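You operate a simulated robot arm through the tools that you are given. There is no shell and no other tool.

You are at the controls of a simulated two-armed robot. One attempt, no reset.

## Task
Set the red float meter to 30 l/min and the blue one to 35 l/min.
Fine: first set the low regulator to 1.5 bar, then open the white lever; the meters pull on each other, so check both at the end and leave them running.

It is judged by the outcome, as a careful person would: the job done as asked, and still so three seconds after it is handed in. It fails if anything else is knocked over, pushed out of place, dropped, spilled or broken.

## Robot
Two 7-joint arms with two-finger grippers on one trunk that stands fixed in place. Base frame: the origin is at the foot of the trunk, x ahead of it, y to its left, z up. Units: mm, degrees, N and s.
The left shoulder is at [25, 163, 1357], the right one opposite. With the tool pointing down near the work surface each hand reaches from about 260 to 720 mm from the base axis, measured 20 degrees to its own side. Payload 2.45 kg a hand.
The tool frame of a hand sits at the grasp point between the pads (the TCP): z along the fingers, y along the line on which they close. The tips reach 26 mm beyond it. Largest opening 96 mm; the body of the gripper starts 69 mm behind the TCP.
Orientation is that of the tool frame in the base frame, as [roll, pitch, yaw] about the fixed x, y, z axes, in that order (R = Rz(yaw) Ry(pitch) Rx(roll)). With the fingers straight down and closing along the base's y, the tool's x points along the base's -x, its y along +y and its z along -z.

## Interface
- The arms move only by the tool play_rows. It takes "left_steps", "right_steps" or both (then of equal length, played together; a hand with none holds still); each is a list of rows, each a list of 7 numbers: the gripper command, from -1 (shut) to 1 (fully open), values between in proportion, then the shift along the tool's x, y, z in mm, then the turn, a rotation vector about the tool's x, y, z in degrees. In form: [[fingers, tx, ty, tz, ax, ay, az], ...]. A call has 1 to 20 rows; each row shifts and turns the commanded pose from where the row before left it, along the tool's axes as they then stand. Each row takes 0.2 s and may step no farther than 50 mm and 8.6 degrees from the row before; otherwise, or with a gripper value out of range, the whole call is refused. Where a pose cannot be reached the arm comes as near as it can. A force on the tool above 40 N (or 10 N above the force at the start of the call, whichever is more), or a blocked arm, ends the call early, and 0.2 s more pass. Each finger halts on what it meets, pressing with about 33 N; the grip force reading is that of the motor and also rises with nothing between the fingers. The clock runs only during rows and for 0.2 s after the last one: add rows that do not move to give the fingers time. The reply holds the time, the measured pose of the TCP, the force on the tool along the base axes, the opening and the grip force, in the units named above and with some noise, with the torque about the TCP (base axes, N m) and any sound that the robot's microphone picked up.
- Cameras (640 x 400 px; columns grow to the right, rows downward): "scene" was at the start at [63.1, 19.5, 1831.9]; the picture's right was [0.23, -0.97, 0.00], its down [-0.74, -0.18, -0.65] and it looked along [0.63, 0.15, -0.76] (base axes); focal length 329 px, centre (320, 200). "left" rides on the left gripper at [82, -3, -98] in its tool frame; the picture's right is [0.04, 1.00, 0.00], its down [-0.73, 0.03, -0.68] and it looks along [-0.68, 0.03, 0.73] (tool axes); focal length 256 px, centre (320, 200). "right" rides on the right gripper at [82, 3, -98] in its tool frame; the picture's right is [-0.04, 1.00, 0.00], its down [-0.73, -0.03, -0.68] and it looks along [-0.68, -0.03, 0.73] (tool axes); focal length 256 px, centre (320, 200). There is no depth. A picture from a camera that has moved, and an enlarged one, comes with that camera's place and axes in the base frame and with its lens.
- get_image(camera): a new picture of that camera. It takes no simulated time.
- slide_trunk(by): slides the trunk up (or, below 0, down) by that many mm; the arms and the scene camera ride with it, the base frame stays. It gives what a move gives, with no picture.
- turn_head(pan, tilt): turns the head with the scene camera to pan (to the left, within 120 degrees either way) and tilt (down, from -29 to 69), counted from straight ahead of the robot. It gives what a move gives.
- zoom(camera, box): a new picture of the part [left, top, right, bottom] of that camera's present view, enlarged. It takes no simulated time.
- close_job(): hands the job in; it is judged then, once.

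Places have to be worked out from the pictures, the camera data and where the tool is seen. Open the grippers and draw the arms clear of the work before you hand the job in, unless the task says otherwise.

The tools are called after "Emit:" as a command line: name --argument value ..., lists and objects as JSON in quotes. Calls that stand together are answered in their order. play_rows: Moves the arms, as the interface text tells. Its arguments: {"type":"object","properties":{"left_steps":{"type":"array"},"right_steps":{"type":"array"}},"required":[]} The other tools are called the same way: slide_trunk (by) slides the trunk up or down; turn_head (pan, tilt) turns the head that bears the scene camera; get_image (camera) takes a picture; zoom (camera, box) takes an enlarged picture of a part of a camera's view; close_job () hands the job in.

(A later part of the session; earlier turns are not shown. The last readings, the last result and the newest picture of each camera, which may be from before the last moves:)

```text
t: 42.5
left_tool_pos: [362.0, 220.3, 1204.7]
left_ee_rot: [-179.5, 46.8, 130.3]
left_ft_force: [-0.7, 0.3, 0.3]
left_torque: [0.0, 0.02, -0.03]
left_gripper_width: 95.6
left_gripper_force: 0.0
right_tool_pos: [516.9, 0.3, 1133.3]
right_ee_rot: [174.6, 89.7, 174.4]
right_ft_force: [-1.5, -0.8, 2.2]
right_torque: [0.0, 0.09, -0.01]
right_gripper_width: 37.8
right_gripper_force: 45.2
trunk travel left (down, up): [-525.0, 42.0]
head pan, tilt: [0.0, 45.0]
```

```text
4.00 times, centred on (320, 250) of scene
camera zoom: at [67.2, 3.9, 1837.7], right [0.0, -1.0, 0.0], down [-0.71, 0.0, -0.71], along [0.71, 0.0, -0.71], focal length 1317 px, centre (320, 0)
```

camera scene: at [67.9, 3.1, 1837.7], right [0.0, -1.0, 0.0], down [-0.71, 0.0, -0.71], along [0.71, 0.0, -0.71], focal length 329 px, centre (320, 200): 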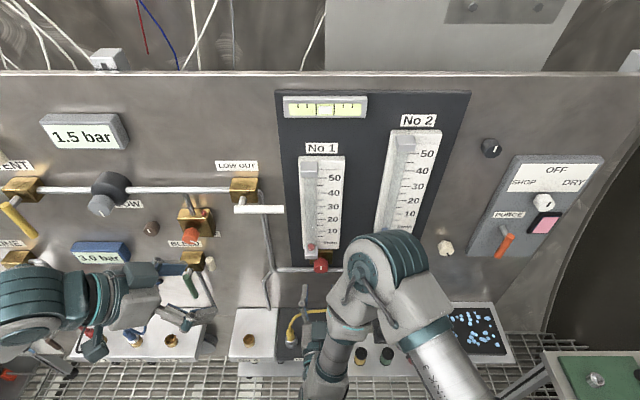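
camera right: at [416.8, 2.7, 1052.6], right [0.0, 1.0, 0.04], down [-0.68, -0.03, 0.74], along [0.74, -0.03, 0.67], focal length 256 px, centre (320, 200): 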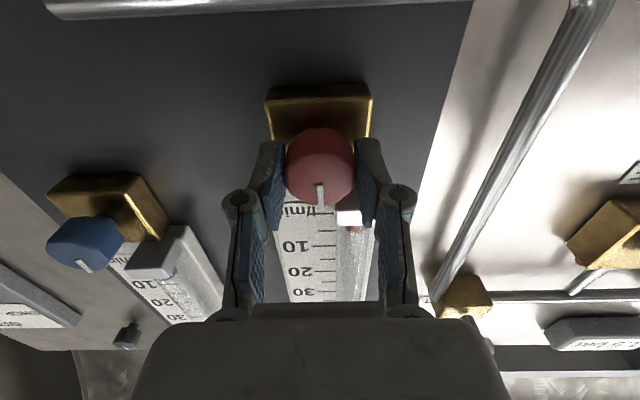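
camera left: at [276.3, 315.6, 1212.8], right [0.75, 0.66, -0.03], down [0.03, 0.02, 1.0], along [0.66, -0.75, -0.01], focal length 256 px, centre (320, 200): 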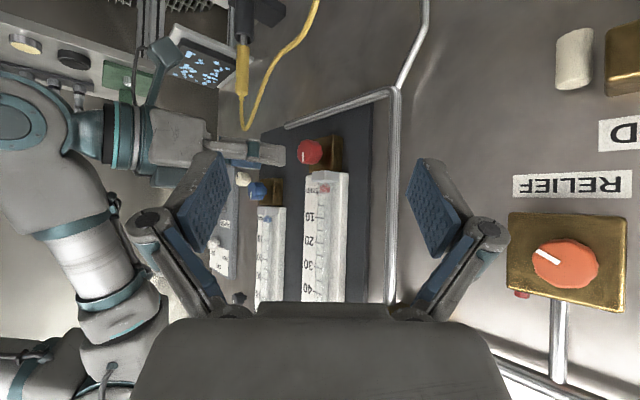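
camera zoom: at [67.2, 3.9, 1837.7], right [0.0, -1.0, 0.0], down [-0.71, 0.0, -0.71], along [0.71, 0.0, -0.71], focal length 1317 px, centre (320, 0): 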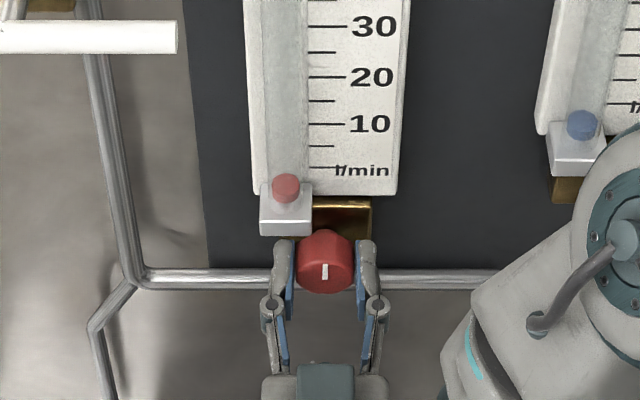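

The red knob is held (38 mm). I turn it 16° anticlockwise and see whether its float rises.

Emit:
play_rows --right_steps '[[-1, 0, 0, 0, 0, 0, -8], [-1, 0, 0, 0, 0, 0, -8], [-1, 0, 0, 0, 0, 0, 0], [-1, 0, 0, 0, 0, 0, 0]]'

Emit:
get_image --camera "left"

Emit:
zoom --camera "scene" --box '[270, 120, 450, 280]'

```text
t: 43.5
left_tool_pos: [362.4, 221.5, 1204.5]
left_ee_rot: [-179.5, 46.9, 130.3]
left_ft_force: [-0.1, -0.5, -0.2]
left_torque: [-0.01, 0.01, 0.01]
left_gripper_width: 96.1
left_gripper_force: 0.0
right_tool_pos: [517.0, -0.7, 1134.9]
right_ee_rot: [-91.1, 73.9, -91.3]
right_ft_force: [2.1, 2.3, 0.4]
right_torque: [1.0, 0.06, 0.1]
right_gripper_width: 37.4
right_gripper_force: 45.3
trunk travel left (down, up): [-525.0, 42.0]
head pan, tilt: [0.0, 45.0]
```

```text
taken
camera left: at [276.7, 315.9, 1213.1], right [0.75, 0.66, -0.03], down [0.03, 0.02, 1.0], along [0.66, -0.75, -0.01], focal length 256 px, centre (320, 200)
```

left: 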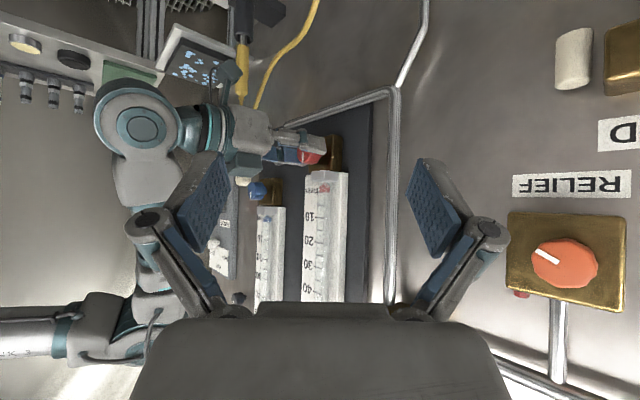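

```text
2.50 times, centred on (360, 200) of scene
camera zoom: at [68.6, 4.7, 1837.7], right [0.0, -1.0, 0.0], down [-0.71, 0.0, -0.7], along [0.7, 0.0, -0.71], focal length 823 px, centre (220, 200)
```

zoom: 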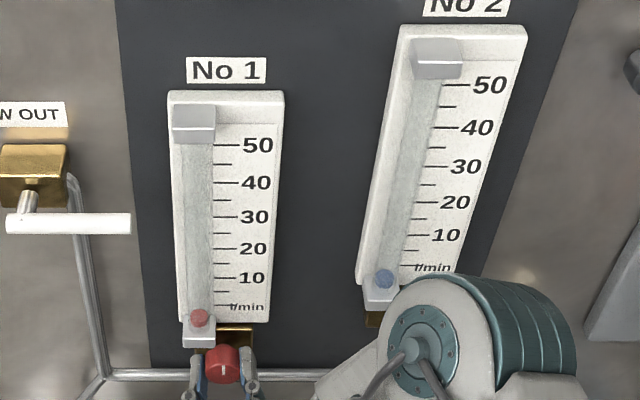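

The torque went to 1.0 N m and the float did not move: the knob seems against a stop this way. I look at its mark.

Emit:
zoom --camera "right" --box '[240, 100, 400, 220]'

Emit:
zoom --camera "scene" --box '[290, 230, 350, 280]'

```text
3.33 times, centred on (320, 160) of right
camera zoom: at [416.9, -20.0, 1054.9], right [0.0, 0.97, -0.24], down [-0.67, 0.17, 0.72], along [0.74, 0.16, 0.66], focal length 853 px, centre (320, 333)
```

zoom: 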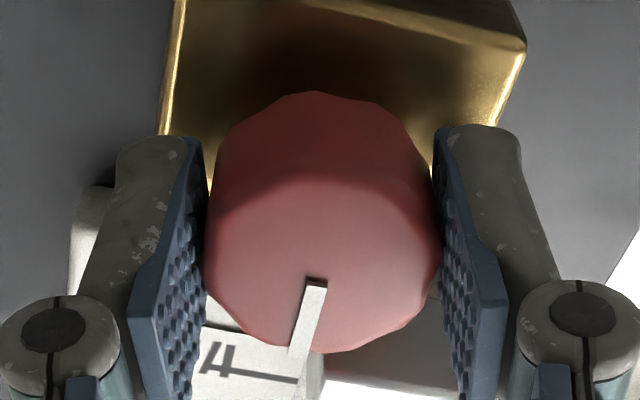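

```text
8.00 times, centred on (320, 255) of scene
camera zoom: at [68.6, 4.7, 1837.7], right [0.0, -1.0, 0.0], down [-0.71, 0.0, -0.7], along [0.7, 0.0, -0.71], focal length 2634 px, centre (320, -240)
```

zoom: 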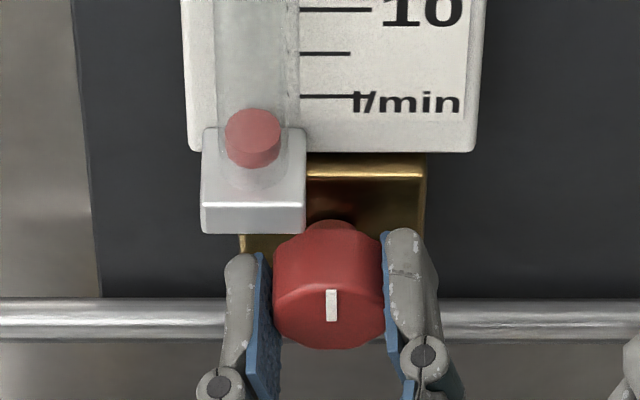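

The mark still points up: the knob stands at its shut stop and the fingers slipped, so it opens clockwise. I loosen, roll the hand to −60° so that a clockwise turn stays clear of the grey block, and grip again.

Emit:
play_rows --right_steps '[[0.1, 0, 0, 0, 0, 0, 0], [0.1, 0, 0, 0, 0, 0, 0], [0.1, 0, 0, 0, 0, 0, -8.6], [0.1, 0, 0, 0, 0, 0, -8.6], [0.1, 0, 0, 0, 0, 0, -8.6], [0.1, 0, 0, 0, 0, 0, -8.6], [0.1, 0, 0, 0, 0, 0, -8.6], [0.1, 0, 0, 0, 0, 0, 0]]'

Emit:
zoom --camera "right" --box '[200, 80, 440, 260]'

Emit:
zoom --camera "scene" --box '[270, 200, 370, 300]'

```text
t: 45.3
left_tool_pos: [362.1, 218.6, 1205.5]
left_ee_rot: [-179.5, 46.8, 130.4]
left_ft_force: [-0.4, -0.5, -0.2]
left_torque: [0.01, -0.02, 0.01]
left_gripper_width: 96.1
left_gripper_force: 0.1
right_tool_pos: [516.1, -1.8, 1134.1]
right_ee_rot: [-90.5, 30.9, -90.3]
right_ft_force: [-0.3, -0.6, -0.4]
right_torque: [-0.01, -0.02, 0.01]
right_gripper_width: 52.8
right_gripper_force: 0.1
trunk travel left (down, up): [-525.0, 42.0]
head pan, tilt: [0.0, 45.0]
```

```text
2.22 times, centred on (320, 170) of right
camera zoom: at [416.1, -69.9, 1089.2], right [0.0, 0.55, -0.84], down [-0.68, 0.62, 0.41], along [0.74, 0.57, 0.37], focal length 569 px, centre (320, 267)
```

zoom: 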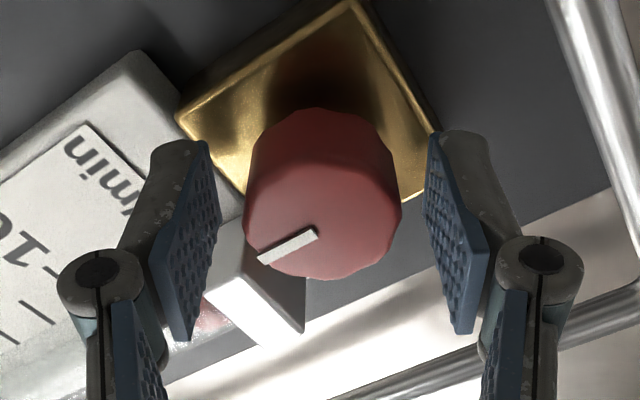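

```text
4.00 times, centred on (320, 250) of scene
camera zoom: at [68.2, 4.0, 1837.7], right [0.0, -1.0, 0.0], down [-0.71, 0.0, -0.7], along [0.71, 0.0, -0.71], focal length 1317 px, centre (320, 0)
```

zoom: 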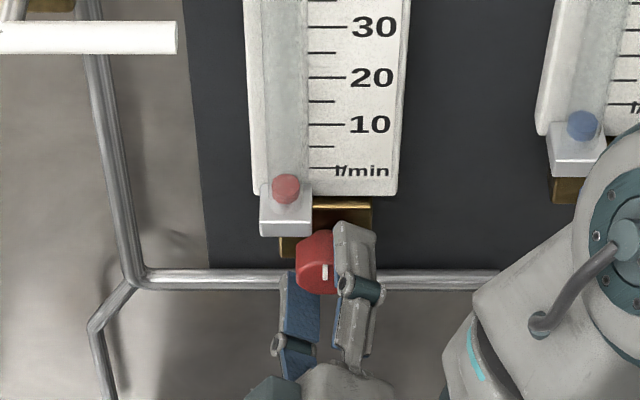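

The knob is centred between the pads. I grip it, and at the same time raise the left camera to about the 30 mark's height.

Emit:
play_rows --left_steps '[[1, -28.7, 0, -26.8, 0, 0, 0], [1, -28.7, 0, -26.8, 0, 0, 0], [1, -28.7, 0, -26.8, 0, 0, 0], [1, 0, 0, 0, 0, 0, 0]]' --right_steps '[[-0.2, 0, 0, 0, 0, 0, 0], [-1, 0, 0, 0, 0, 0, 0], [-1, 0, 0, 0, 0, 0, 0], [-1, 0, 0, 0, 0, 0, 0]]'

Emit:
play_rows --right_steps '[[-1, 0, 0, 0, 0, 0, 8], [-1, 0, 0, 0, 0, 0, 8], [-1, 0, 0, 0, 0, 0, 0], [-1, 0, 0, 0, 0, 0, 0]]'

Emit:
get_image --camera "left"

Emit:
zoom --camera "scene" --box '[270, 120, 450, 280]'

```text
t: 46.3
left_tool_pos: [358.9, 220.3, 1322.1]
left_ee_rot: [-179.6, 46.8, 130.4]
left_ft_force: [-0.4, 0.3, 0.4]
left_torque: [0.04, 0.0, 0.01]
left_gripper_width: 96.4
left_gripper_force: 0.0
right_tool_pos: [515.6, -0.5, 1132.9]
right_ee_rot: [-90.3, 31.0, -90.4]
right_ft_force: [0.3, 1.1, -0.2]
right_torque: [-0.02, 0.17, -0.01]
right_gripper_width: 37.3
right_gripper_force: 44.8
trunk travel left (down, up): [-525.0, 42.0]
head pan, tilt: [0.0, 45.0]
```

```text
t: 47.3
left_tool_pos: [358.8, 220.0, 1322.5]
left_ee_rot: [-179.6, 46.8, 130.4]
left_ft_force: [0.2, 0.0, 0.5]
left_torque: [-0.01, 0.01, -0.03]
left_gripper_width: 96.1
left_gripper_force: 0.1
right_tool_pos: [514.9, -0.8, 1133.8]
right_ee_rot: [-90.5, 47.0, -90.5]
right_ft_force: [-2.1, 1.7, -7.0]
right_torque: [-0.01, -0.41, 0.62]
right_gripper_width: 37.3
right_gripper_force: 45.0
trunk travel left (down, up): [-525.0, 42.0]
head pan, tilt: [0.0, 45.0]
```

```text
taken
camera left: at [273.7, 316.0, 1330.6], right [0.75, 0.67, -0.03], down [0.03, 0.02, 1.0], along [0.67, -0.75, -0.01], focal length 256 px, centre (320, 200)
```

left: 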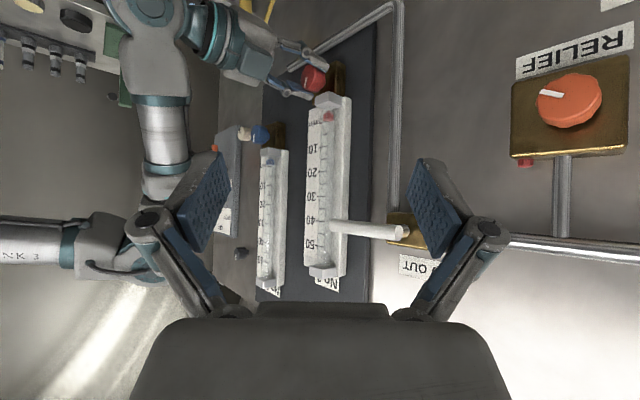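

```text
2.50 times, centred on (360, 200) of scene
camera zoom: at [69.2, 4.7, 1837.6], right [0.0, -1.0, 0.0], down [-0.71, 0.0, -0.7], along [0.7, 0.0, -0.71], focal length 823 px, centre (220, 200)
```

zoom: 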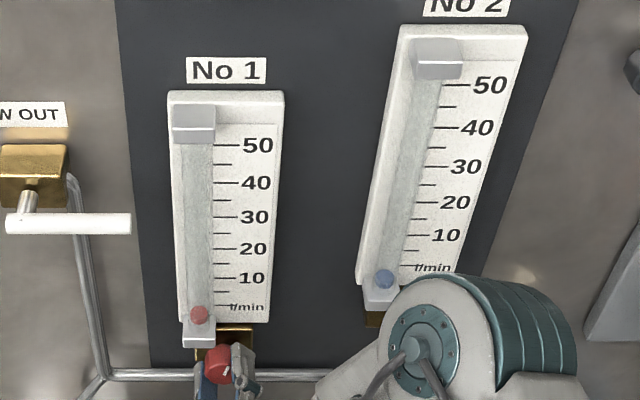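

The knob turns clockwise and the float has lifted a little. I read it with the level camera.

Emit:
zoom --camera "left" --box '[295, 85, 365, 165]'

Emit:
play_rows --right_steps '[[-1, 0, 0, 0, 0, 0, 8], [-1, 0, 0, 0, 0, 0, 8], [-1, 0, 0, 0, 0, 0, 0], [-1, 0, 0, 0, 0, 0, 0], [-1, 0, 0, 0, 0, 0, 0]]'

Emit:
zoom --camera "left" --box '[295, 85, 365, 285]'

Emit:
zoom --camera "scene" --box '[270, 120, 450, 280]'

```text
5.00 times, centred on (330, 125) of left
camera zoom: at [273.7, 316.0, 1330.6], right [0.75, 0.67, -0.03], down [0.03, 0.02, 1.0], along [0.67, -0.75, -0.01], focal length 1280 px, centre (270, 575)
```

zoom: 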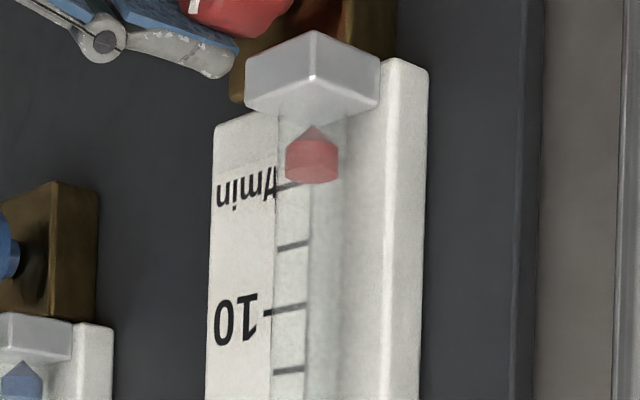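

```text
t: 48.5
left_tool_pos: [358.1, 220.8, 1322.5]
left_ee_rot: [-179.6, 46.8, 130.3]
left_ft_force: [-0.6, -1.0, -0.6]
left_torque: [0.03, -0.01, -0.01]
left_gripper_width: 96.2
left_gripper_force: 0.0
right_tool_pos: [515.4, -0.1, 1133.1]
right_ee_rot: [-90.9, 63.1, -90.9]
right_ft_force: [-5.1, 2.6, -11.1]
right_torque: [-0.01, 0.22, 0.08]
right_gripper_width: 37.3
right_gripper_force: 44.8
trunk travel left (down, up): [-525.0, 42.0]
head pan, tilt: [0.0, 45.0]
```

```text
2.00 times, centred on (330, 185) of left
camera zoom: at [273.5, 316.3, 1330.5], right [0.75, 0.67, -0.03], down [0.03, 0.02, 1.0], along [0.67, -0.75, -0.01], focal length 512 px, centre (300, 230)
```

zoom: 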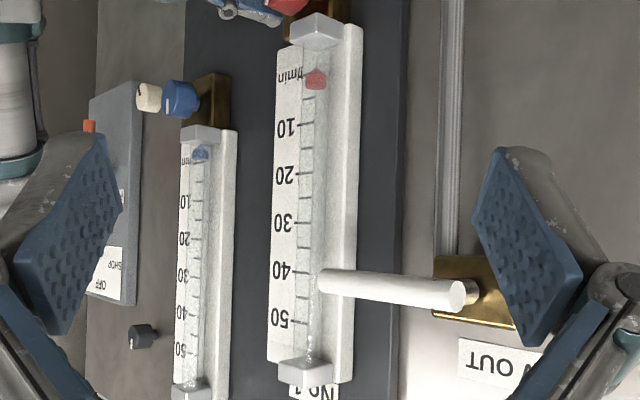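

```text
2.50 times, centred on (360, 200) of scene
camera zoom: at [69.1, 5.4, 1837.5], right [0.0, -1.0, 0.0], down [-0.71, 0.0, -0.7], along [0.7, 0.0, -0.71], focal length 823 px, centre (220, 200)
```

zoom: 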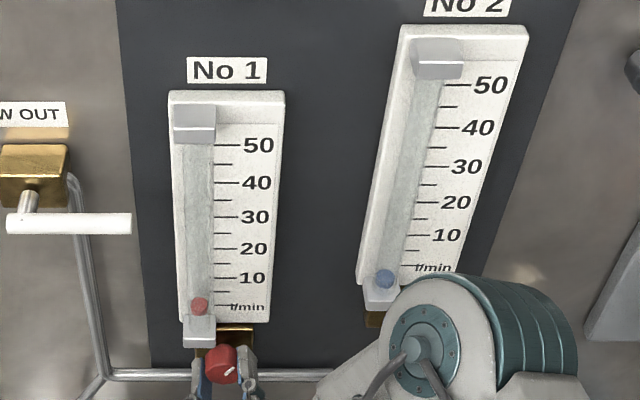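

Float reads about 4 l/min after 32° of turn. I ease the hand 1.5 mm down against the side force and go on clockwise.

Emit:
play_rows --right_steps '[[-1, 1.4, 0.7, -0.5, 0, 0, 8], [-1, 0, 0, 0, 0, 0, 8], [-1, 0, 0, 0, 0, 0, 8], [-1, 0, 0, 0, 0, 0, 0]]'

Emit:
play_rows --right_steps '[[-1, 0, 0, 0, 0, 0, 8], [-1, 0, 0, 0, 0, 0, 8], [-1, 0, 0, 0, 0, 0, 8], [-1, 0, 0, 0, 0, 0, 0], [-1, 0, 0, 0, 0, 0, 0]]'

Emit:
zoom --camera "left" --box '[295, 85, 365, 285]'

Emit:
zoom --camera "scene" --box '[270, 120, 450, 280]'

Emit:
get_image --camera "right"

```text
t: 49.5
left_tool_pos: [358.3, 221.4, 1322.1]
left_ee_rot: [-179.7, 46.7, 130.4]
left_ft_force: [0.8, 0.1, 0.4]
left_torque: [-0.02, 0.0, -0.02]
left_gripper_width: 95.9
left_gripper_force: 0.1
right_tool_pos: [515.7, -0.5, 1133.6]
right_ee_rot: [-92.9, 87.1, -93.0]
right_ft_force: [2.0, 3.5, 4.0]
right_torque: [0.0, 0.65, 0.27]
right_gripper_width: 37.3
right_gripper_force: 45.1
trunk travel left (down, up): [-525.0, 42.0]
head pan, tilt: [0.0, 45.0]
```

```text
t: 50.7
left_tool_pos: [358.9, 221.7, 1322.5]
left_ee_rot: [-179.6, 46.9, 130.5]
left_ft_force: [-0.2, -0.3, 0.2]
left_torque: [-0.01, 0.0, 0.0]
left_gripper_width: 96.0
left_gripper_force: 0.1
right_tool_pos: [516.0, 1.3, 1132.6]
right_ee_rot: [90.7, 69.0, 90.5]
right_ft_force: [4.7, 8.1, 8.3]
right_torque: [0.0, -0.91, -0.2]
right_gripper_width: 37.0
right_gripper_force: 44.9
trunk travel left (down, up): [-525.0, 42.0]
head pan, tilt: [0.0, 45.0]
```

```text
2.00 times, centred on (330, 185) of left
camera zoom: at [273.2, 317.7, 1330.2], right [0.75, 0.67, -0.03], down [0.03, 0.02, 1.0], along [0.67, -0.75, -0.01], focal length 512 px, centre (300, 230)
```

zoom: 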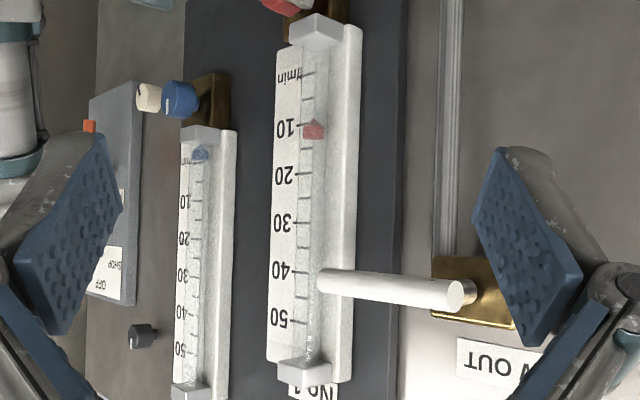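

```text
2.50 times, centred on (360, 200) of scene
camera zoom: at [68.4, 8.8, 1837.7], right [0.0, -1.0, 0.01], down [-0.71, 0.0, -0.7], along [0.7, 0.0, -0.71], focal length 823 px, centre (220, 200)
```

zoom: 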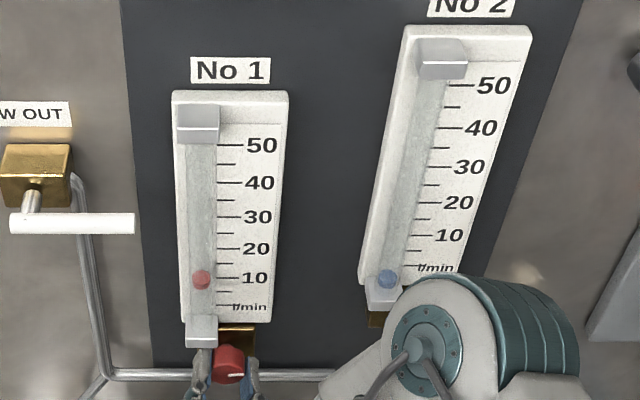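

```text
taken
camera right: at [416.4, 32.1, 1058.3], right [0.0, 0.92, 0.4], down [-0.68, -0.29, 0.68], along [0.74, -0.27, 0.62], focal length 256 px, centre (320, 200)
```

right: 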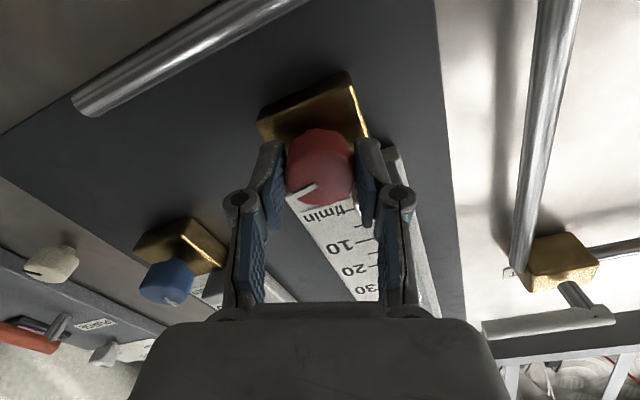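

About 13 l/min after 80° of turn. I regrip: open, roll the hand back to −62°, close again.

Emit:
play_rows --right_steps '[[0.1, -0.4, 0.9, 0, 0, 0, 0], [0.1, 0, 0, 0, 0, 0, 0], [0.1, 0, 0, 0, 0, 0, -8.4], [0.1, 0, 0, 0, 0, 0, -8.4], [0.1, 0, 0, 0, 0, 0, -8.4], [0.1, 0, 0, 0, 0, 0, -8.4], [0.1, 0, 0, 0, 0, 0, -8.4], [0.1, 0, 0, 0, 0, 0, -8.4], [0.1, 0, 0, 0, 0, 0, -8.4], [0.1, 0, 0, 0, 0, 0, -8.4], [0.1, 0, 0, 0, 0, 0, -8.4], [0.1, 0, 0, 0, 0, 0, -8.4], [0.1, 0, 0, 0, 0, 0, 0]]'

Emit:
zoom --camera "right" --box '[200, 80, 440, 260]'

Emit:
zoom --camera "left" --box '[295, 85, 365, 285]'

```text
t: 53.5
left_tool_pos: [359.0, 220.0, 1321.7]
left_ee_rot: [-179.6, 46.8, 130.4]
left_ft_force: [-0.1, -0.3, -0.4]
left_torque: [0.0, 0.01, 0.0]
left_gripper_width: 95.8
left_gripper_force: 0.1
right_tool_pos: [516.8, -1.1, 1132.4]
right_ee_rot: [-90.4, 27.0, -90.4]
right_ft_force: [0.1, -0.1, 0.5]
right_torque: [-0.01, 0.02, 0.01]
right_gripper_width: 52.7
right_gripper_force: 0.2
trunk travel left (down, up): [-525.0, 42.0]
head pan, tilt: [0.0, 45.0]
```

```text
2.22 times, centred on (320, 170) of right
camera zoom: at [416.2, -72.4, 1092.7], right [0.0, 0.49, -0.87], down [-0.68, 0.64, 0.36], along [0.74, 0.59, 0.33], focal length 569 px, centre (320, 267)
```

zoom: 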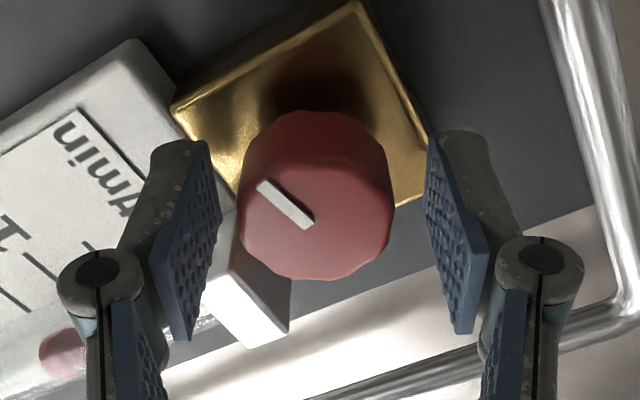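

```text
2.00 times, centred on (330, 185) of left
camera zoom: at [273.5, 315.7, 1330.8], right [0.75, 0.67, -0.03], down [0.03, 0.02, 1.0], along [0.67, -0.75, -0.01], focal length 512 px, centre (300, 230)
```

zoom: 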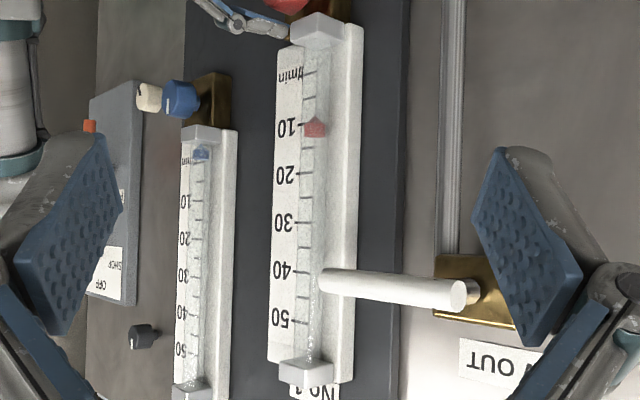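

The knob sits 1.4 mm off-centre; I correct that, close, and turn 40° further clockwise.

Emit:
play_rows --right_steps '[[0.1, 0, -1.4, 0, 0, 0, 0], [-0.2, 0, 0, 0, 0, 0, 0], [-1, 0, 0, 0, 0, 0, 0], [-1, 0, 0, 0, 0, 0, 0], [-1, 0, 0, 0, 0, 0, 8], [-1, 0, 0, 0, 0, 0, 8], [-1, 0, 0, 0, 0, 0, 8], [-1, 0, 0, 0, 0, 0, 8], [-1, 0, 0, 0, 0, 0, 8], [-1, 0, 0, 0, 0, 0, 0], [-1, 0, 0, 0, 0, 0, 0]]'

Emit:
zoom --camera "left" --box '[295, 85, 365, 285]'

```text
t: 55.9
left_tool_pos: [359.5, 221.3, 1323.0]
left_ee_rot: [-179.5, 46.7, 130.4]
left_ft_force: [-0.3, -0.1, 0.4]
left_torque: [0.02, 0.0, -0.01]
left_gripper_width: 95.9
left_gripper_force: 0.1
right_tool_pos: [515.4, -0.2, 1134.2]
right_ee_rot: [-91.2, 67.0, -91.2]
right_ft_force: [-6.0, 3.6, -15.5]
right_torque: [0.01, 0.17, 0.18]
right_gripper_width: 37.4
right_gripper_force: 45.3
trunk travel left (down, up): [-525.0, 42.0]
head pan, tilt: [0.0, 45.0]
```

```text
2.00 times, centred on (330, 185) of left
camera zoom: at [273.7, 316.3, 1330.5], right [0.75, 0.67, -0.03], down [0.03, 0.02, 1.0], along [0.67, -0.75, -0.01], focal length 512 px, centre (300, 230)
```

zoom: 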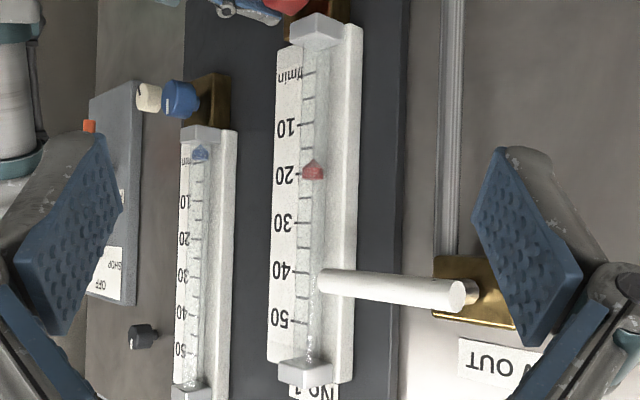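

About 21 l/min at 120°. I ease 1.5 mm down and turn 40° more.

Emit:
play_rows --right_steps '[[-1, 1.4, 0.6, -0.5, 0, 0, 8], [-1, 0, 0, 0, 0, 0, 8], [-1, 0, 0, 0, 0, 0, 8], [-1, 0, 0, 0, 0, 0, 8], [-1, 0, 0, 0, 0, 0, 8], [-1, 0, 0, 0, 0, 0, 0], [-1, 0, 0, 0, 0, 0, 0]]'

Emit:
zoom --camera "left" --box '[295, 85, 365, 285]'

Emit:
zoom --camera "scene" --box '[20, 80, 450, 280]'

```text
t: 57.5
left_tool_pos: [358.4, 221.2, 1322.4]
left_ee_rot: [-179.7, 46.8, 130.4]
left_ft_force: [-0.6, 0.6, -0.6]
left_torque: [-0.03, 0.0, 0.01]
left_gripper_width: 96.2
left_gripper_force: 0.1
right_tool_pos: [516.7, -0.4, 1134.0]
right_ee_rot: [90.8, 73.0, 90.7]
right_ft_force: [0.2, 5.6, -3.5]
right_torque: [0.0, 0.25, 0.35]
right_gripper_width: 37.2
right_gripper_force: 44.9
trunk travel left (down, up): [-525.0, 42.0]
head pan, tilt: [0.0, 45.0]
```

```text
2.00 times, centred on (330, 185) of left
camera zoom: at [273.6, 317.2, 1330.3], right [0.75, 0.67, -0.03], down [0.03, 0.02, 1.0], along [0.67, -0.75, -0.01], focal length 512 px, centre (300, 230)
```

zoom: 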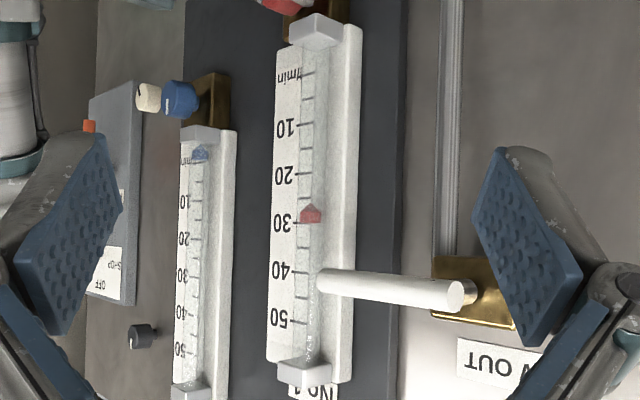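

```text
1.49 times, centred on (235, 180) of scene
camera zoom: at [69.4, 7.5, 1837.6], right [0.0, -1.0, 0.0], down [-0.71, 0.0, -0.7], along [0.7, 0.0, -0.71], focal length 490 px, centre (446, 230)
```

zoom: 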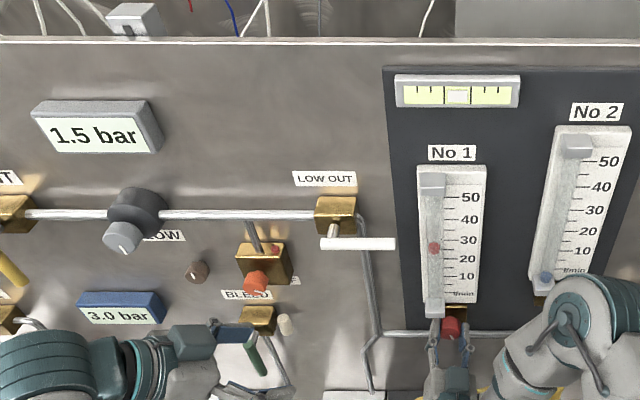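

The red float's top edge is near 30 now, LOW still reads 1.5 bar. I enlarge for the exact value.

Emit:
zoom --camera "left" --box '[305, 165, 355, 215]'

Emit:
zoom --camera "right" --box '[200, 80, 440, 260]'

```text
8.00 times, centred on (330, 190) of left
camera zoom: at [273.6, 317.2, 1330.3], right [0.75, 0.67, -0.03], down [0.03, 0.02, 1.0], along [0.67, -0.75, -0.01], focal length 2048 px, centre (240, 280)
```

zoom: 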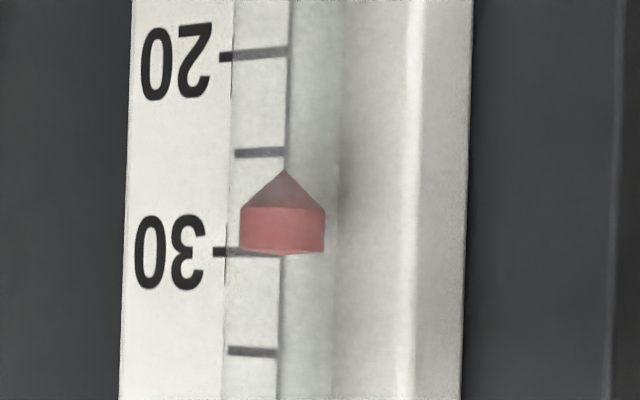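

```text
2.22 times, centred on (320, 170) of right
camera zoom: at [415.9, 26.6, 1056.5], right [0.0, 0.94, 0.33], down [-0.68, -0.24, 0.7], along [0.74, -0.23, 0.64], focal length 569 px, centre (320, 267)
```

zoom: 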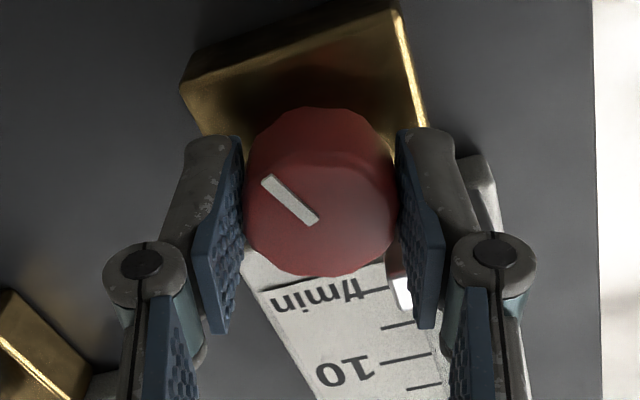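

Red reads 30.0. I let go of the red knob, back off, and move the hand over to the blue knob (about [523, −156, 1190]).

Emit:
play_rows --right_steps '[[0.1, 0, 0, 0, 0, 0, 0], [0.1, 0, 0, 0, 0, 0, 0], [0.1, 0, 0, -30, 0, 0, 0], [0.1, 0, 0, -35, 0, 0, 0], [0.1, 0, 0, 0, 0, 0, -8.5], [0.1, 0, 0, 0, 0, 0, -8.5], [0.35, -14, -39, 0, 0, 0, 0], [0.35, -14, -39, 0, 0, 0, 0], [0.35, -14, -39, 0, 0, 0, 0], [0.35, -14, -39, 0, 0, 0, 0], [0.35, 0, 0, 0, 0, 0, 0]]'

Emit:
get_image --camera "right"

Emit:
get_image --camera "left"

Emit:
get_image --camera "scene"

```text
t: 59.9
left_tool_pos: [359.0, 221.4, 1322.3]
left_ee_rot: [-179.6, 46.9, 130.5]
left_ft_force: [-1.1, 1.5, -0.2]
left_torque: [0.01, 0.01, 0.0]
left_gripper_width: 96.1
left_gripper_force: 0.0
right_tool_pos: [434.9, -94.9, 1225.9]
right_ee_rot: [-178.4, 89.5, -178.7]
right_ft_force: [-0.7, -0.3, 0.0]
right_torque: [0.0, -0.01, -0.01]
right_gripper_width: 64.6
right_gripper_force: 0.0
right hand out of reach, approached as far as the arm can: row 8, 9, 10
trunk travel left (down, up): [-525.0, 42.0]
head pan, tilt: [0.0, 45.0]
```

```text
taken
camera right: at [335.3, -91.2, 1144.1], right [0.01, 1.0, 0.04], down [-0.67, -0.03, 0.74], along [0.74, -0.03, 0.67], focal length 256 px, centre (320, 200)
```

right: 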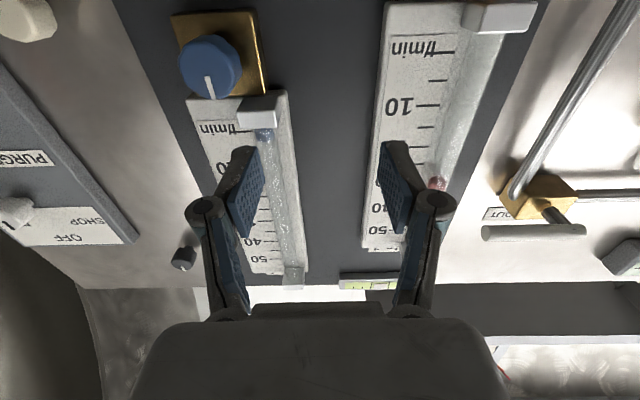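

```text
taken
camera left: at [273.9, 316.7, 1330.5], right [0.75, 0.67, -0.03], down [0.03, 0.02, 1.0], along [0.67, -0.75, -0.01], focal length 256 px, centre (320, 200)
```

left: 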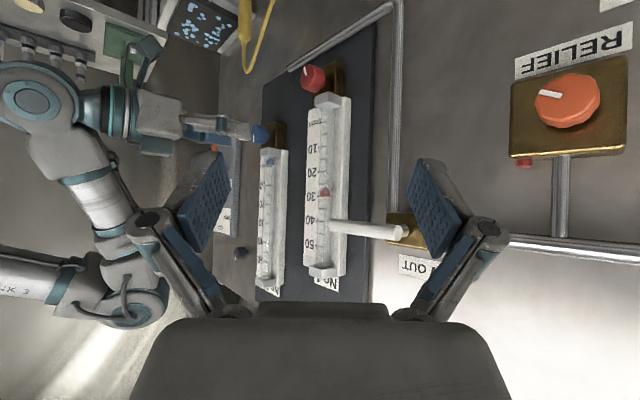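

```text
taken
camera scene: at [68.3, 4.7, 1837.6], right [0.0, -1.0, 0.0], down [-0.71, 0.0, -0.7], along [0.7, 0.0, -0.71], focal length 329 px, centre (320, 200)
```

scene: 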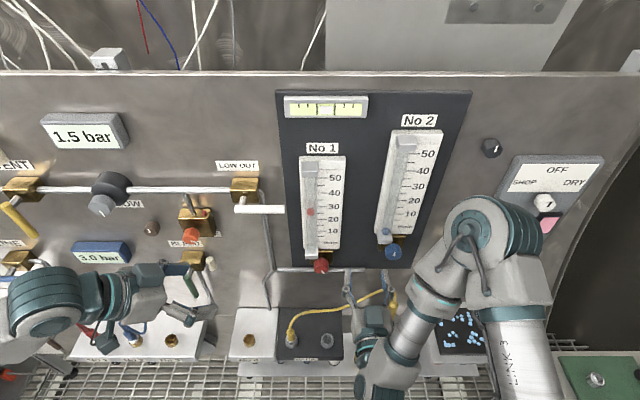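

The arm cannot fold that close right in front of its shoulder, so it stopped at [435, −95, 1226] without touching anything. I measure the blue knob from here.

Emit:
zoom --camera "right" --box '[140, 0, 300, 110]'

Emit:
zoom --camera "scene" --box '[350, 210, 430, 270]'

Emit:
zoom --camera "left" --box '[235, 110, 355, 220]'

```text
3.64 times, centred on (220, 55) of right
camera zoom: at [335.3, -91.2, 1144.1], right [0.01, 1.0, 0.04], down [-0.67, -0.03, 0.74], along [0.74, -0.03, 0.67], focal length 931 px, centre (684, 727)
```

zoom: 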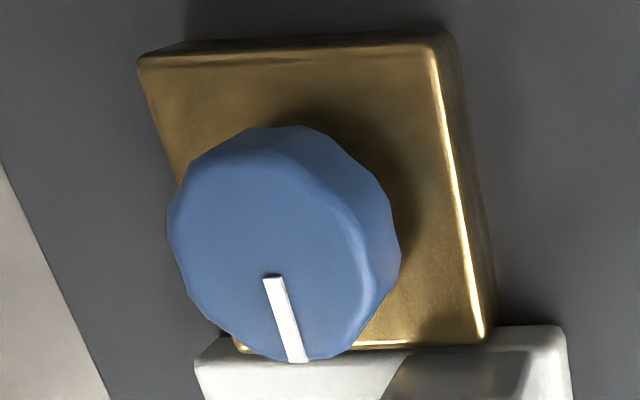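

```text
6.67 times, centred on (390, 240) of scene
camera zoom: at [68.3, 4.7, 1837.6], right [0.0, -1.0, 0.0], down [-0.71, 0.0, -0.7], along [0.7, 0.0, -0.71], focal length 2195 px, centre (-147, -67)
```

zoom: 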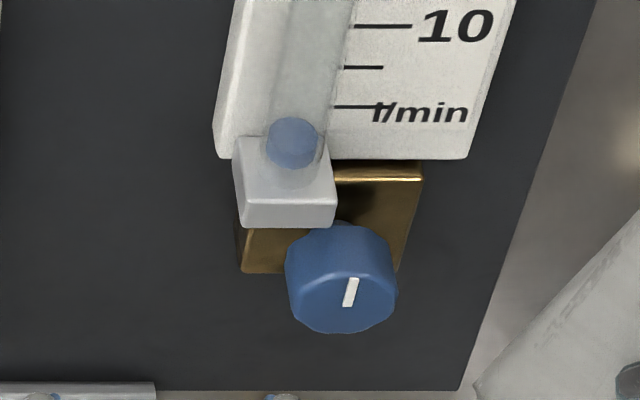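

```text
3.64 times, centred on (295, 165) of left
camera zoom: at [273.9, 316.7, 1330.5], right [0.75, 0.67, -0.03], down [0.03, 0.02, 1.0], along [0.67, -0.75, -0.01], focal length 931 px, centre (411, 327)
```

zoom: 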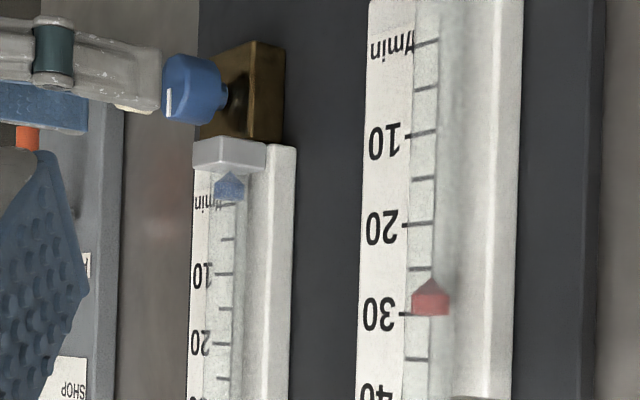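

Blue knob front centre ≈ [522, −171, 1193]; red holds at 30. I move to x ≈ 478 on the blue knob's axis.

Emit:
play_rows --right_steps '[[0.35, 11, -26, 15, 0, 0, 0], [0.35, 11, -26, 15, 0, 0, 0], [0.35, 11, -24, 13, 0, 0, 0], [0.35, 0, 0, 0, 0, 0, 0]]'

Emit:
get_image --camera "right"

```text
t: 60.9
left_tool_pos: [358.0, 220.2, 1322.3]
left_ee_rot: [-179.7, 46.8, 130.5]
left_ft_force: [-0.5, -0.1, 0.1]
left_torque: [0.0, 0.02, 0.01]
left_gripper_width: 96.1
left_gripper_force: 0.0
right_tool_pos: [441.2, -94.6, 1229.4]
right_ee_rot: [177.3, 89.6, 177.1]
right_ft_force: [0.4, -0.2, 0.0]
right_torque: [0.0, 0.01, 0.01]
right_gripper_width: 65.1
right_gripper_force: 0.1
right hand out of reach, approached as far as the arm can: row 1, 2, 3
trunk travel left (down, up): [-525.0, 42.0]
head pan, tilt: [0.0, 45.0]
```

```text
taken
camera right: at [341.9, -91.2, 1148.1], right [0.01, 1.0, 0.04], down [-0.67, -0.03, 0.74], along [0.74, -0.03, 0.67], focal length 256 px, centre (320, 200)
```

right: 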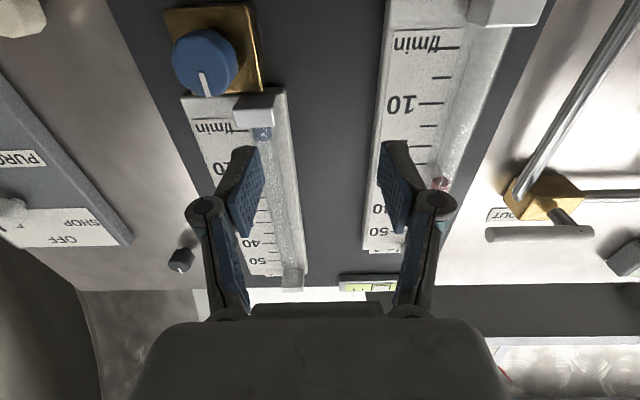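

It is stuck at its folding limit here. I go forward first (space between the two meters is free), then across.

Emit:
play_rows --right_steps '[[0.35, 0, 0, 20, 0, 0, 0], [0.35, 0, 0, 22, 0, 0, 0], [0.35, 0, 0, 0, 0, 0, 0]]'

```text
t: 61.7
left_tool_pos: [359.6, 219.7, 1322.6]
left_ee_rot: [-179.6, 46.8, 130.4]
left_ft_force: [0.1, -0.7, -0.2]
left_torque: [0.02, -0.03, 0.0]
left_gripper_width: 96.0
left_gripper_force: 0.0
right_tool_pos: [478.6, -84.6, 1235.2]
right_ee_rot: [179.2, 89.6, 178.9]
right_ft_force: [0.0, 0.2, 0.1]
right_torque: [0.01, -0.01, 0.0]
right_gripper_width: 65.0
right_gripper_force: 0.0
right hand out of reach, approached as far as the arm can: row 1, 2
trunk travel left (down, up): [-525.0, 42.0]
head pan, tilt: [0.0, 45.0]
```

I go down first, where the arm has more room, then across to the blue knob.

Emit:
play_rows --right_steps '[[0.35, 21, 0, 2, 0, 0, 0], [0.35, 21, 0, 2, 0, 0, 0], [0.35, 0, -30, 1, 0, 0, 0], [0.35, 0, -30, 1, 0, 0, 0], [0.35, 0, -26, 0, 0, 0, 0], [0.35, 0, 0, 0, 0, 0, 0]]'

Emit:
get_image --camera "right"

```text
t: 63.1
left_tool_pos: [358.5, 219.9, 1322.9]
left_ee_rot: [-179.6, 46.8, 130.5]
left_ft_force: [-0.3, 0.1, -0.8]
left_torque: [-0.02, 0.01, -0.04]
left_gripper_width: 96.0
left_gripper_force: 0.0
right_tool_pos: [456.9, -91.5, 1236.2]
right_ee_rot: [177.6, 89.6, 177.3]
right_ft_force: [0.2, -0.5, 0.2]
right_torque: [-0.01, -0.04, 0.03]
right_gripper_width: 64.7
right_gripper_force: 0.0
right hand out of reach, approached as far as the arm can: row 1, 2, 3, 4, 5
trunk travel left (down, up): [-525.0, 42.0]
head pan, tilt: [0.0, 45.0]
```

```text
taken
camera right: at [357.5, -89.0, 1154.1], right [0.01, 1.0, 0.04], down [-0.67, -0.03, 0.74], along [0.74, -0.03, 0.67], focal length 256 px, centre (320, 200)
```

right: 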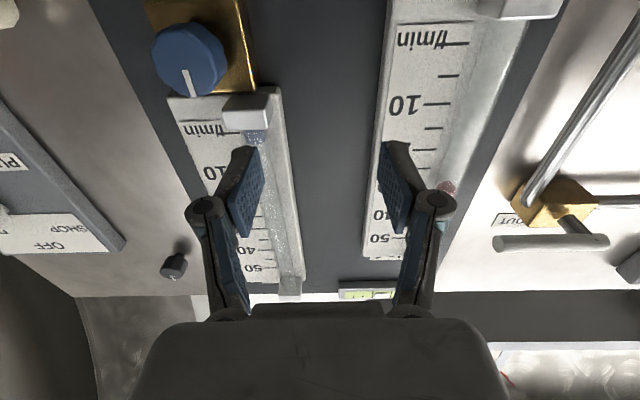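

Even going down is refused, so this is a wrist joint limit with the shoulder so much higher than the knob; lowering the trunk should cure it. Before that I look around the arms to see what is below them.

Emit:
turn_head --pan 50 --tilt 60

Emit:
get_image --camera "scene"

Emit:
turn_head --pan -30 --tilt 60

Emit:
get_image --camera "scene"

```text
t: 64.2
left_tool_pos: [358.8, 219.2, 1323.1]
left_ee_rot: [-179.7, 46.8, 130.4]
left_ft_force: [0.3, 0.4, 0.0]
left_torque: [0.01, 0.02, 0.02]
left_gripper_width: 95.9
left_gripper_force: 0.1
right_tool_pos: [456.9, -91.7, 1234.7]
right_ee_rot: [177.5, 89.5, 177.0]
right_ft_force: [-0.6, 0.2, 0.2]
right_torque: [-0.01, 0.01, -0.02]
right_gripper_width: 65.0
right_gripper_force: 0.0
trunk travel left (down, up): [-525.0, 42.0]
head pan, tilt: [50.0, 60.0]
```

```text
taken
camera scene: at [29.6, 54.0, 1818.2], right [0.77, -0.64, 0.0], down [-0.56, -0.66, -0.5], along [0.32, 0.38, -0.87], focal length 329 px, centre (320, 200)
```

scene: 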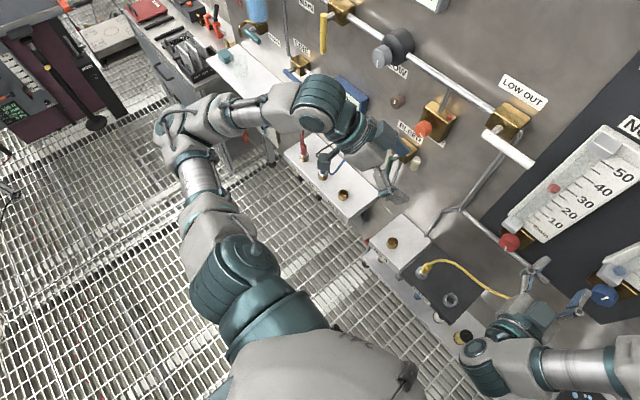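

```text
t: 65.8
left_tool_pos: [359.7, 219.4, 1321.3]
left_ee_rot: [-179.6, 46.8, 130.3]
left_ft_force: [-0.2, -0.2, 0.6]
left_torque: [-0.01, -0.04, 0.0]
left_gripper_width: 96.0
left_gripper_force: 0.1
right_tool_pos: [457.1, -91.6, 1234.9]
right_ee_rot: [176.8, 89.6, 176.4]
right_ft_force: [-0.1, -0.5, -0.1]
right_torque: [0.01, -0.02, 0.01]
right_gripper_width: 64.8
right_gripper_force: 0.0
trunk travel left (down, up): [-525.0, 42.0]
head pan, tilt: [-30.0, 60.0]
```

```text
taken
camera scene: at [44.4, -30.6, 1818.3], right [-0.5, -0.87, 0.0], down [-0.75, 0.43, -0.5], along [0.43, -0.25, -0.87], focal length 329 px, centre (320, 200)
```

scene: 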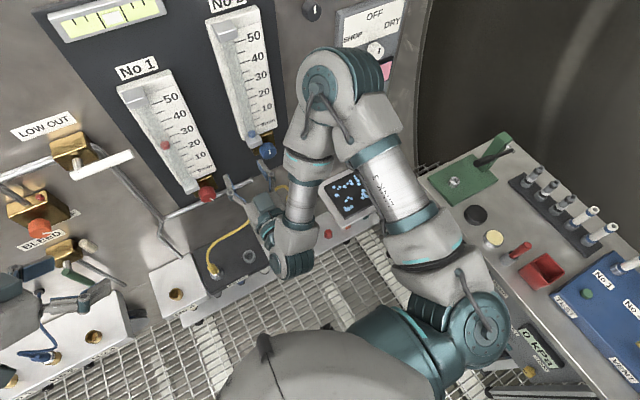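

The boxes below are low (z ≈ 860) so there is room under the hands. The problem is the arm folding too tightly; raising the trunk by its 42 mm and coming in from lower down gives more room.

Emit:
slide_trunk --by 42

Emit:
turn_head --pan 0 --tilt 48

Emit:
play_rows --right_steps '[[0.35, 0, 40, 0, 0, 0, 0], [0.35, 10, 45, 0, 0, 0, 0], [0.35, 40, 10, 0, 0, 0, 0], [0.35, 45, 0, 0, 0, 0, 0], [0.35, 0, 0, 0, 0, 0, 0]]'

```text
t: 66.6
left_tool_pos: [361.0, 218.7, 1365.8]
left_ee_rot: [-179.7, 46.8, 130.5]
left_ft_force: [0.2, 0.6, 0.1]
left_torque: [0.03, 0.01, 0.01]
left_gripper_width: 95.9
left_gripper_force: 0.1
right_tool_pos: [457.4, -91.3, 1277.6]
right_ee_rot: [177.3, 89.6, 177.1]
right_ft_force: [0.7, 0.2, -0.3]
right_torque: [-0.02, 0.02, -0.02]
right_gripper_width: 64.9
right_gripper_force: 0.0
trunk travel left (down, up): [-567.0, 0.0]
head pan, tilt: [-30.0, 60.0]
```

```text
t: 67.6
left_tool_pos: [360.8, 218.5, 1366.0]
left_ee_rot: [-179.6, 46.8, 130.4]
left_ft_force: [0.2, 0.3, 0.1]
left_torque: [0.03, 0.01, 0.01]
left_gripper_width: 96.1
left_gripper_force: 0.1
right_tool_pos: [456.4, -91.0, 1277.8]
right_ee_rot: [176.4, 89.6, 176.1]
right_ft_force: [-0.3, -0.4, 0.6]
right_torque: [-0.04, -0.02, 0.01]
right_gripper_width: 64.7
right_gripper_force: 0.0
trunk travel left (down, up): [-567.0, 0.0]
head pan, tilt: [0.0, 48.0]
```

```text
t: 68.8
left_tool_pos: [360.7, 216.3, 1366.6]
left_ee_rot: [-179.8, 46.8, 130.2]
left_ft_force: [0.6, 0.2, -0.2]
left_torque: [0.02, -0.01, -0.01]
left_gripper_width: 96.1
left_gripper_force: 0.1
right_tool_pos: [454.3, 2.2, 1182.2]
right_ee_rot: [154.1, 89.7, 153.9]
right_ft_force: [-0.9, 0.0, -0.1]
right_torque: [-0.03, -0.01, -0.01]
right_gripper_width: 64.7
right_gripper_force: 0.0
trunk travel left (down, up): [-567.0, 0.0]
head pan, tilt: [0.0, 48.0]
```

Free again. I go down to z ≈ 1120, then across below the blue knob, then look.

Emit:
play_rows --right_steps '[[0.35, 42, 0, 5, 0, 0, 0], [0.35, 20, -20, 5, 0, 0, 0], [0.35, 0, -40, 4, 0, 0, 0], [0.35, 0, -40, 4, 0, 0, 0], [0.35, 0, -40, 4, 0, 0, 0], [0.35, 0, -33, 2, 0, 0, 0], [0.35, 0, 0, 0, 0, 0, 0]]'

Emit:
get_image --camera "right"

Emit:
get_image --camera "scene"

```text
t: 70.4
left_tool_pos: [359.5, 220.8, 1365.2]
left_ee_rot: [-179.6, 46.8, 130.4]
left_ft_force: [0.0, 0.1, -0.1]
left_torque: [0.0, -0.02, -0.03]
left_gripper_width: 96.0
left_gripper_force: 0.1
right_tool_pos: [449.9, -54.3, 1209.6]
right_ee_rot: [-178.6, 89.5, -178.9]
right_ft_force: [-0.2, 0.5, -0.2]
right_torque: [0.04, -0.01, 0.01]
right_gripper_width: 64.9
right_gripper_force: 0.0
right hand out of reach, approached as far as the arm can: row 2, 3, 4, 5, 6
trunk travel left (down, up): [-567.0, 0.0]
head pan, tilt: [0.0, 48.0]
```

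```text
taken
camera right: at [349.6, -51.1, 1127.3], right [0.01, 1.0, 0.04], down [-0.67, -0.02, 0.74], along [0.74, -0.03, 0.67], focal length 256 px, centre (320, 200)
```

right: 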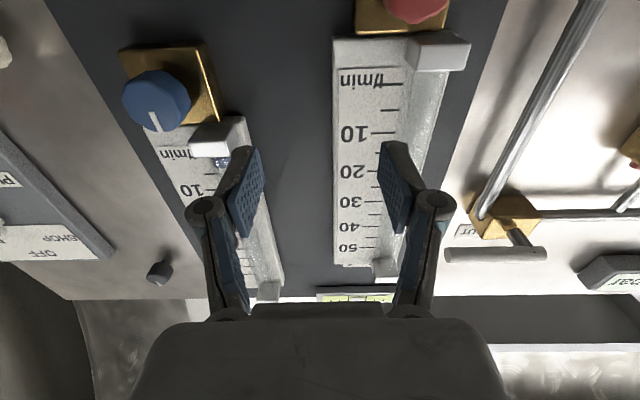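

```text
taken
camera scene: at [64.0, 4.3, 1875.0], right [0.0, -1.0, 0.0], down [-0.74, 0.0, -0.67], along [0.67, 0.0, -0.74], focal length 329 px, centre (320, 200)
```

scene: 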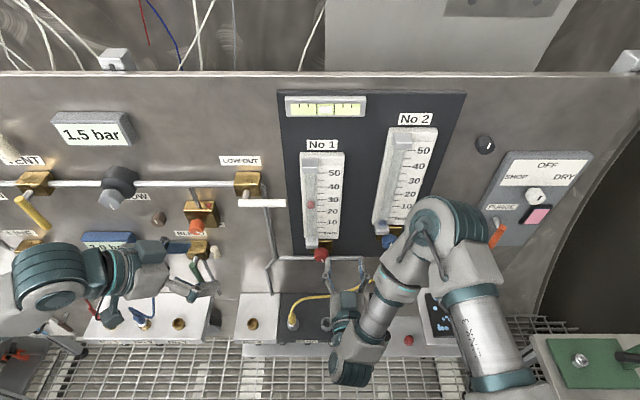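

Going lower is worse, so it is the wrist bend: the shoulder should be lower, not higher. I lower the trunk in stages, lifting both hands back up after each, and watch for any contact.

Emit:
slide_trunk --by -100

Emit:
play_rows --left_steps '[[1, -24.3, 0, -22.7, 0, 0, 0], [1, -24.3, 0, -22.7, 0, 0, 0], [1, -24.3, 0, -22.7, 0, 0, 0], [1, 0, 0, 0, 0, 0, 0]]' --right_steps '[[0.35, -33, 0, 0, 0, 0, 0], [0.35, -33, 0, 0, 0, 0, 0], [0.35, -34, 0, 0, 0, 0, 0], [0.35, 0, 0, 0, 0, 0, 0]]'

```text
t: 71.7
left_tool_pos: [360.8, 218.4, 1266.2]
left_ee_rot: [-179.6, 46.8, 130.4]
left_ft_force: [0.3, -0.1, 0.6]
left_torque: [-0.05, 0.03, 0.03]
left_gripper_width: 96.1
left_gripper_force: 0.1
right_tool_pos: [449.1, -54.7, 1109.0]
right_ee_rot: [177.0, 89.4, 176.8]
right_ft_force: [1.1, -0.1, -0.6]
right_torque: [-0.02, -0.01, 0.03]
right_gripper_width: 64.7
right_gripper_force: 0.1
trunk travel left (down, up): [-467.0, 100.0]
head pan, tilt: [0.0, 48.0]
```

```text
t: 72.7
left_tool_pos: [360.4, 218.9, 1365.7]
left_ee_rot: [-179.6, 46.9, 130.4]
left_ft_force: [-0.1, -0.6, -0.2]
left_torque: [0.02, 0.0, -0.04]
left_gripper_width: 96.0
left_gripper_force: 0.1
right_tool_pos: [449.5, -55.1, 1209.8]
right_ee_rot: [177.1, 89.4, 176.6]
right_ft_force: [-0.4, -0.6, 0.3]
right_torque: [0.01, 0.02, -0.04]
right_gripper_width: 64.9
right_gripper_force: 0.1
trunk travel left (down, up): [-467.0, 100.0]
head pan, tilt: [0.0, 48.0]
```

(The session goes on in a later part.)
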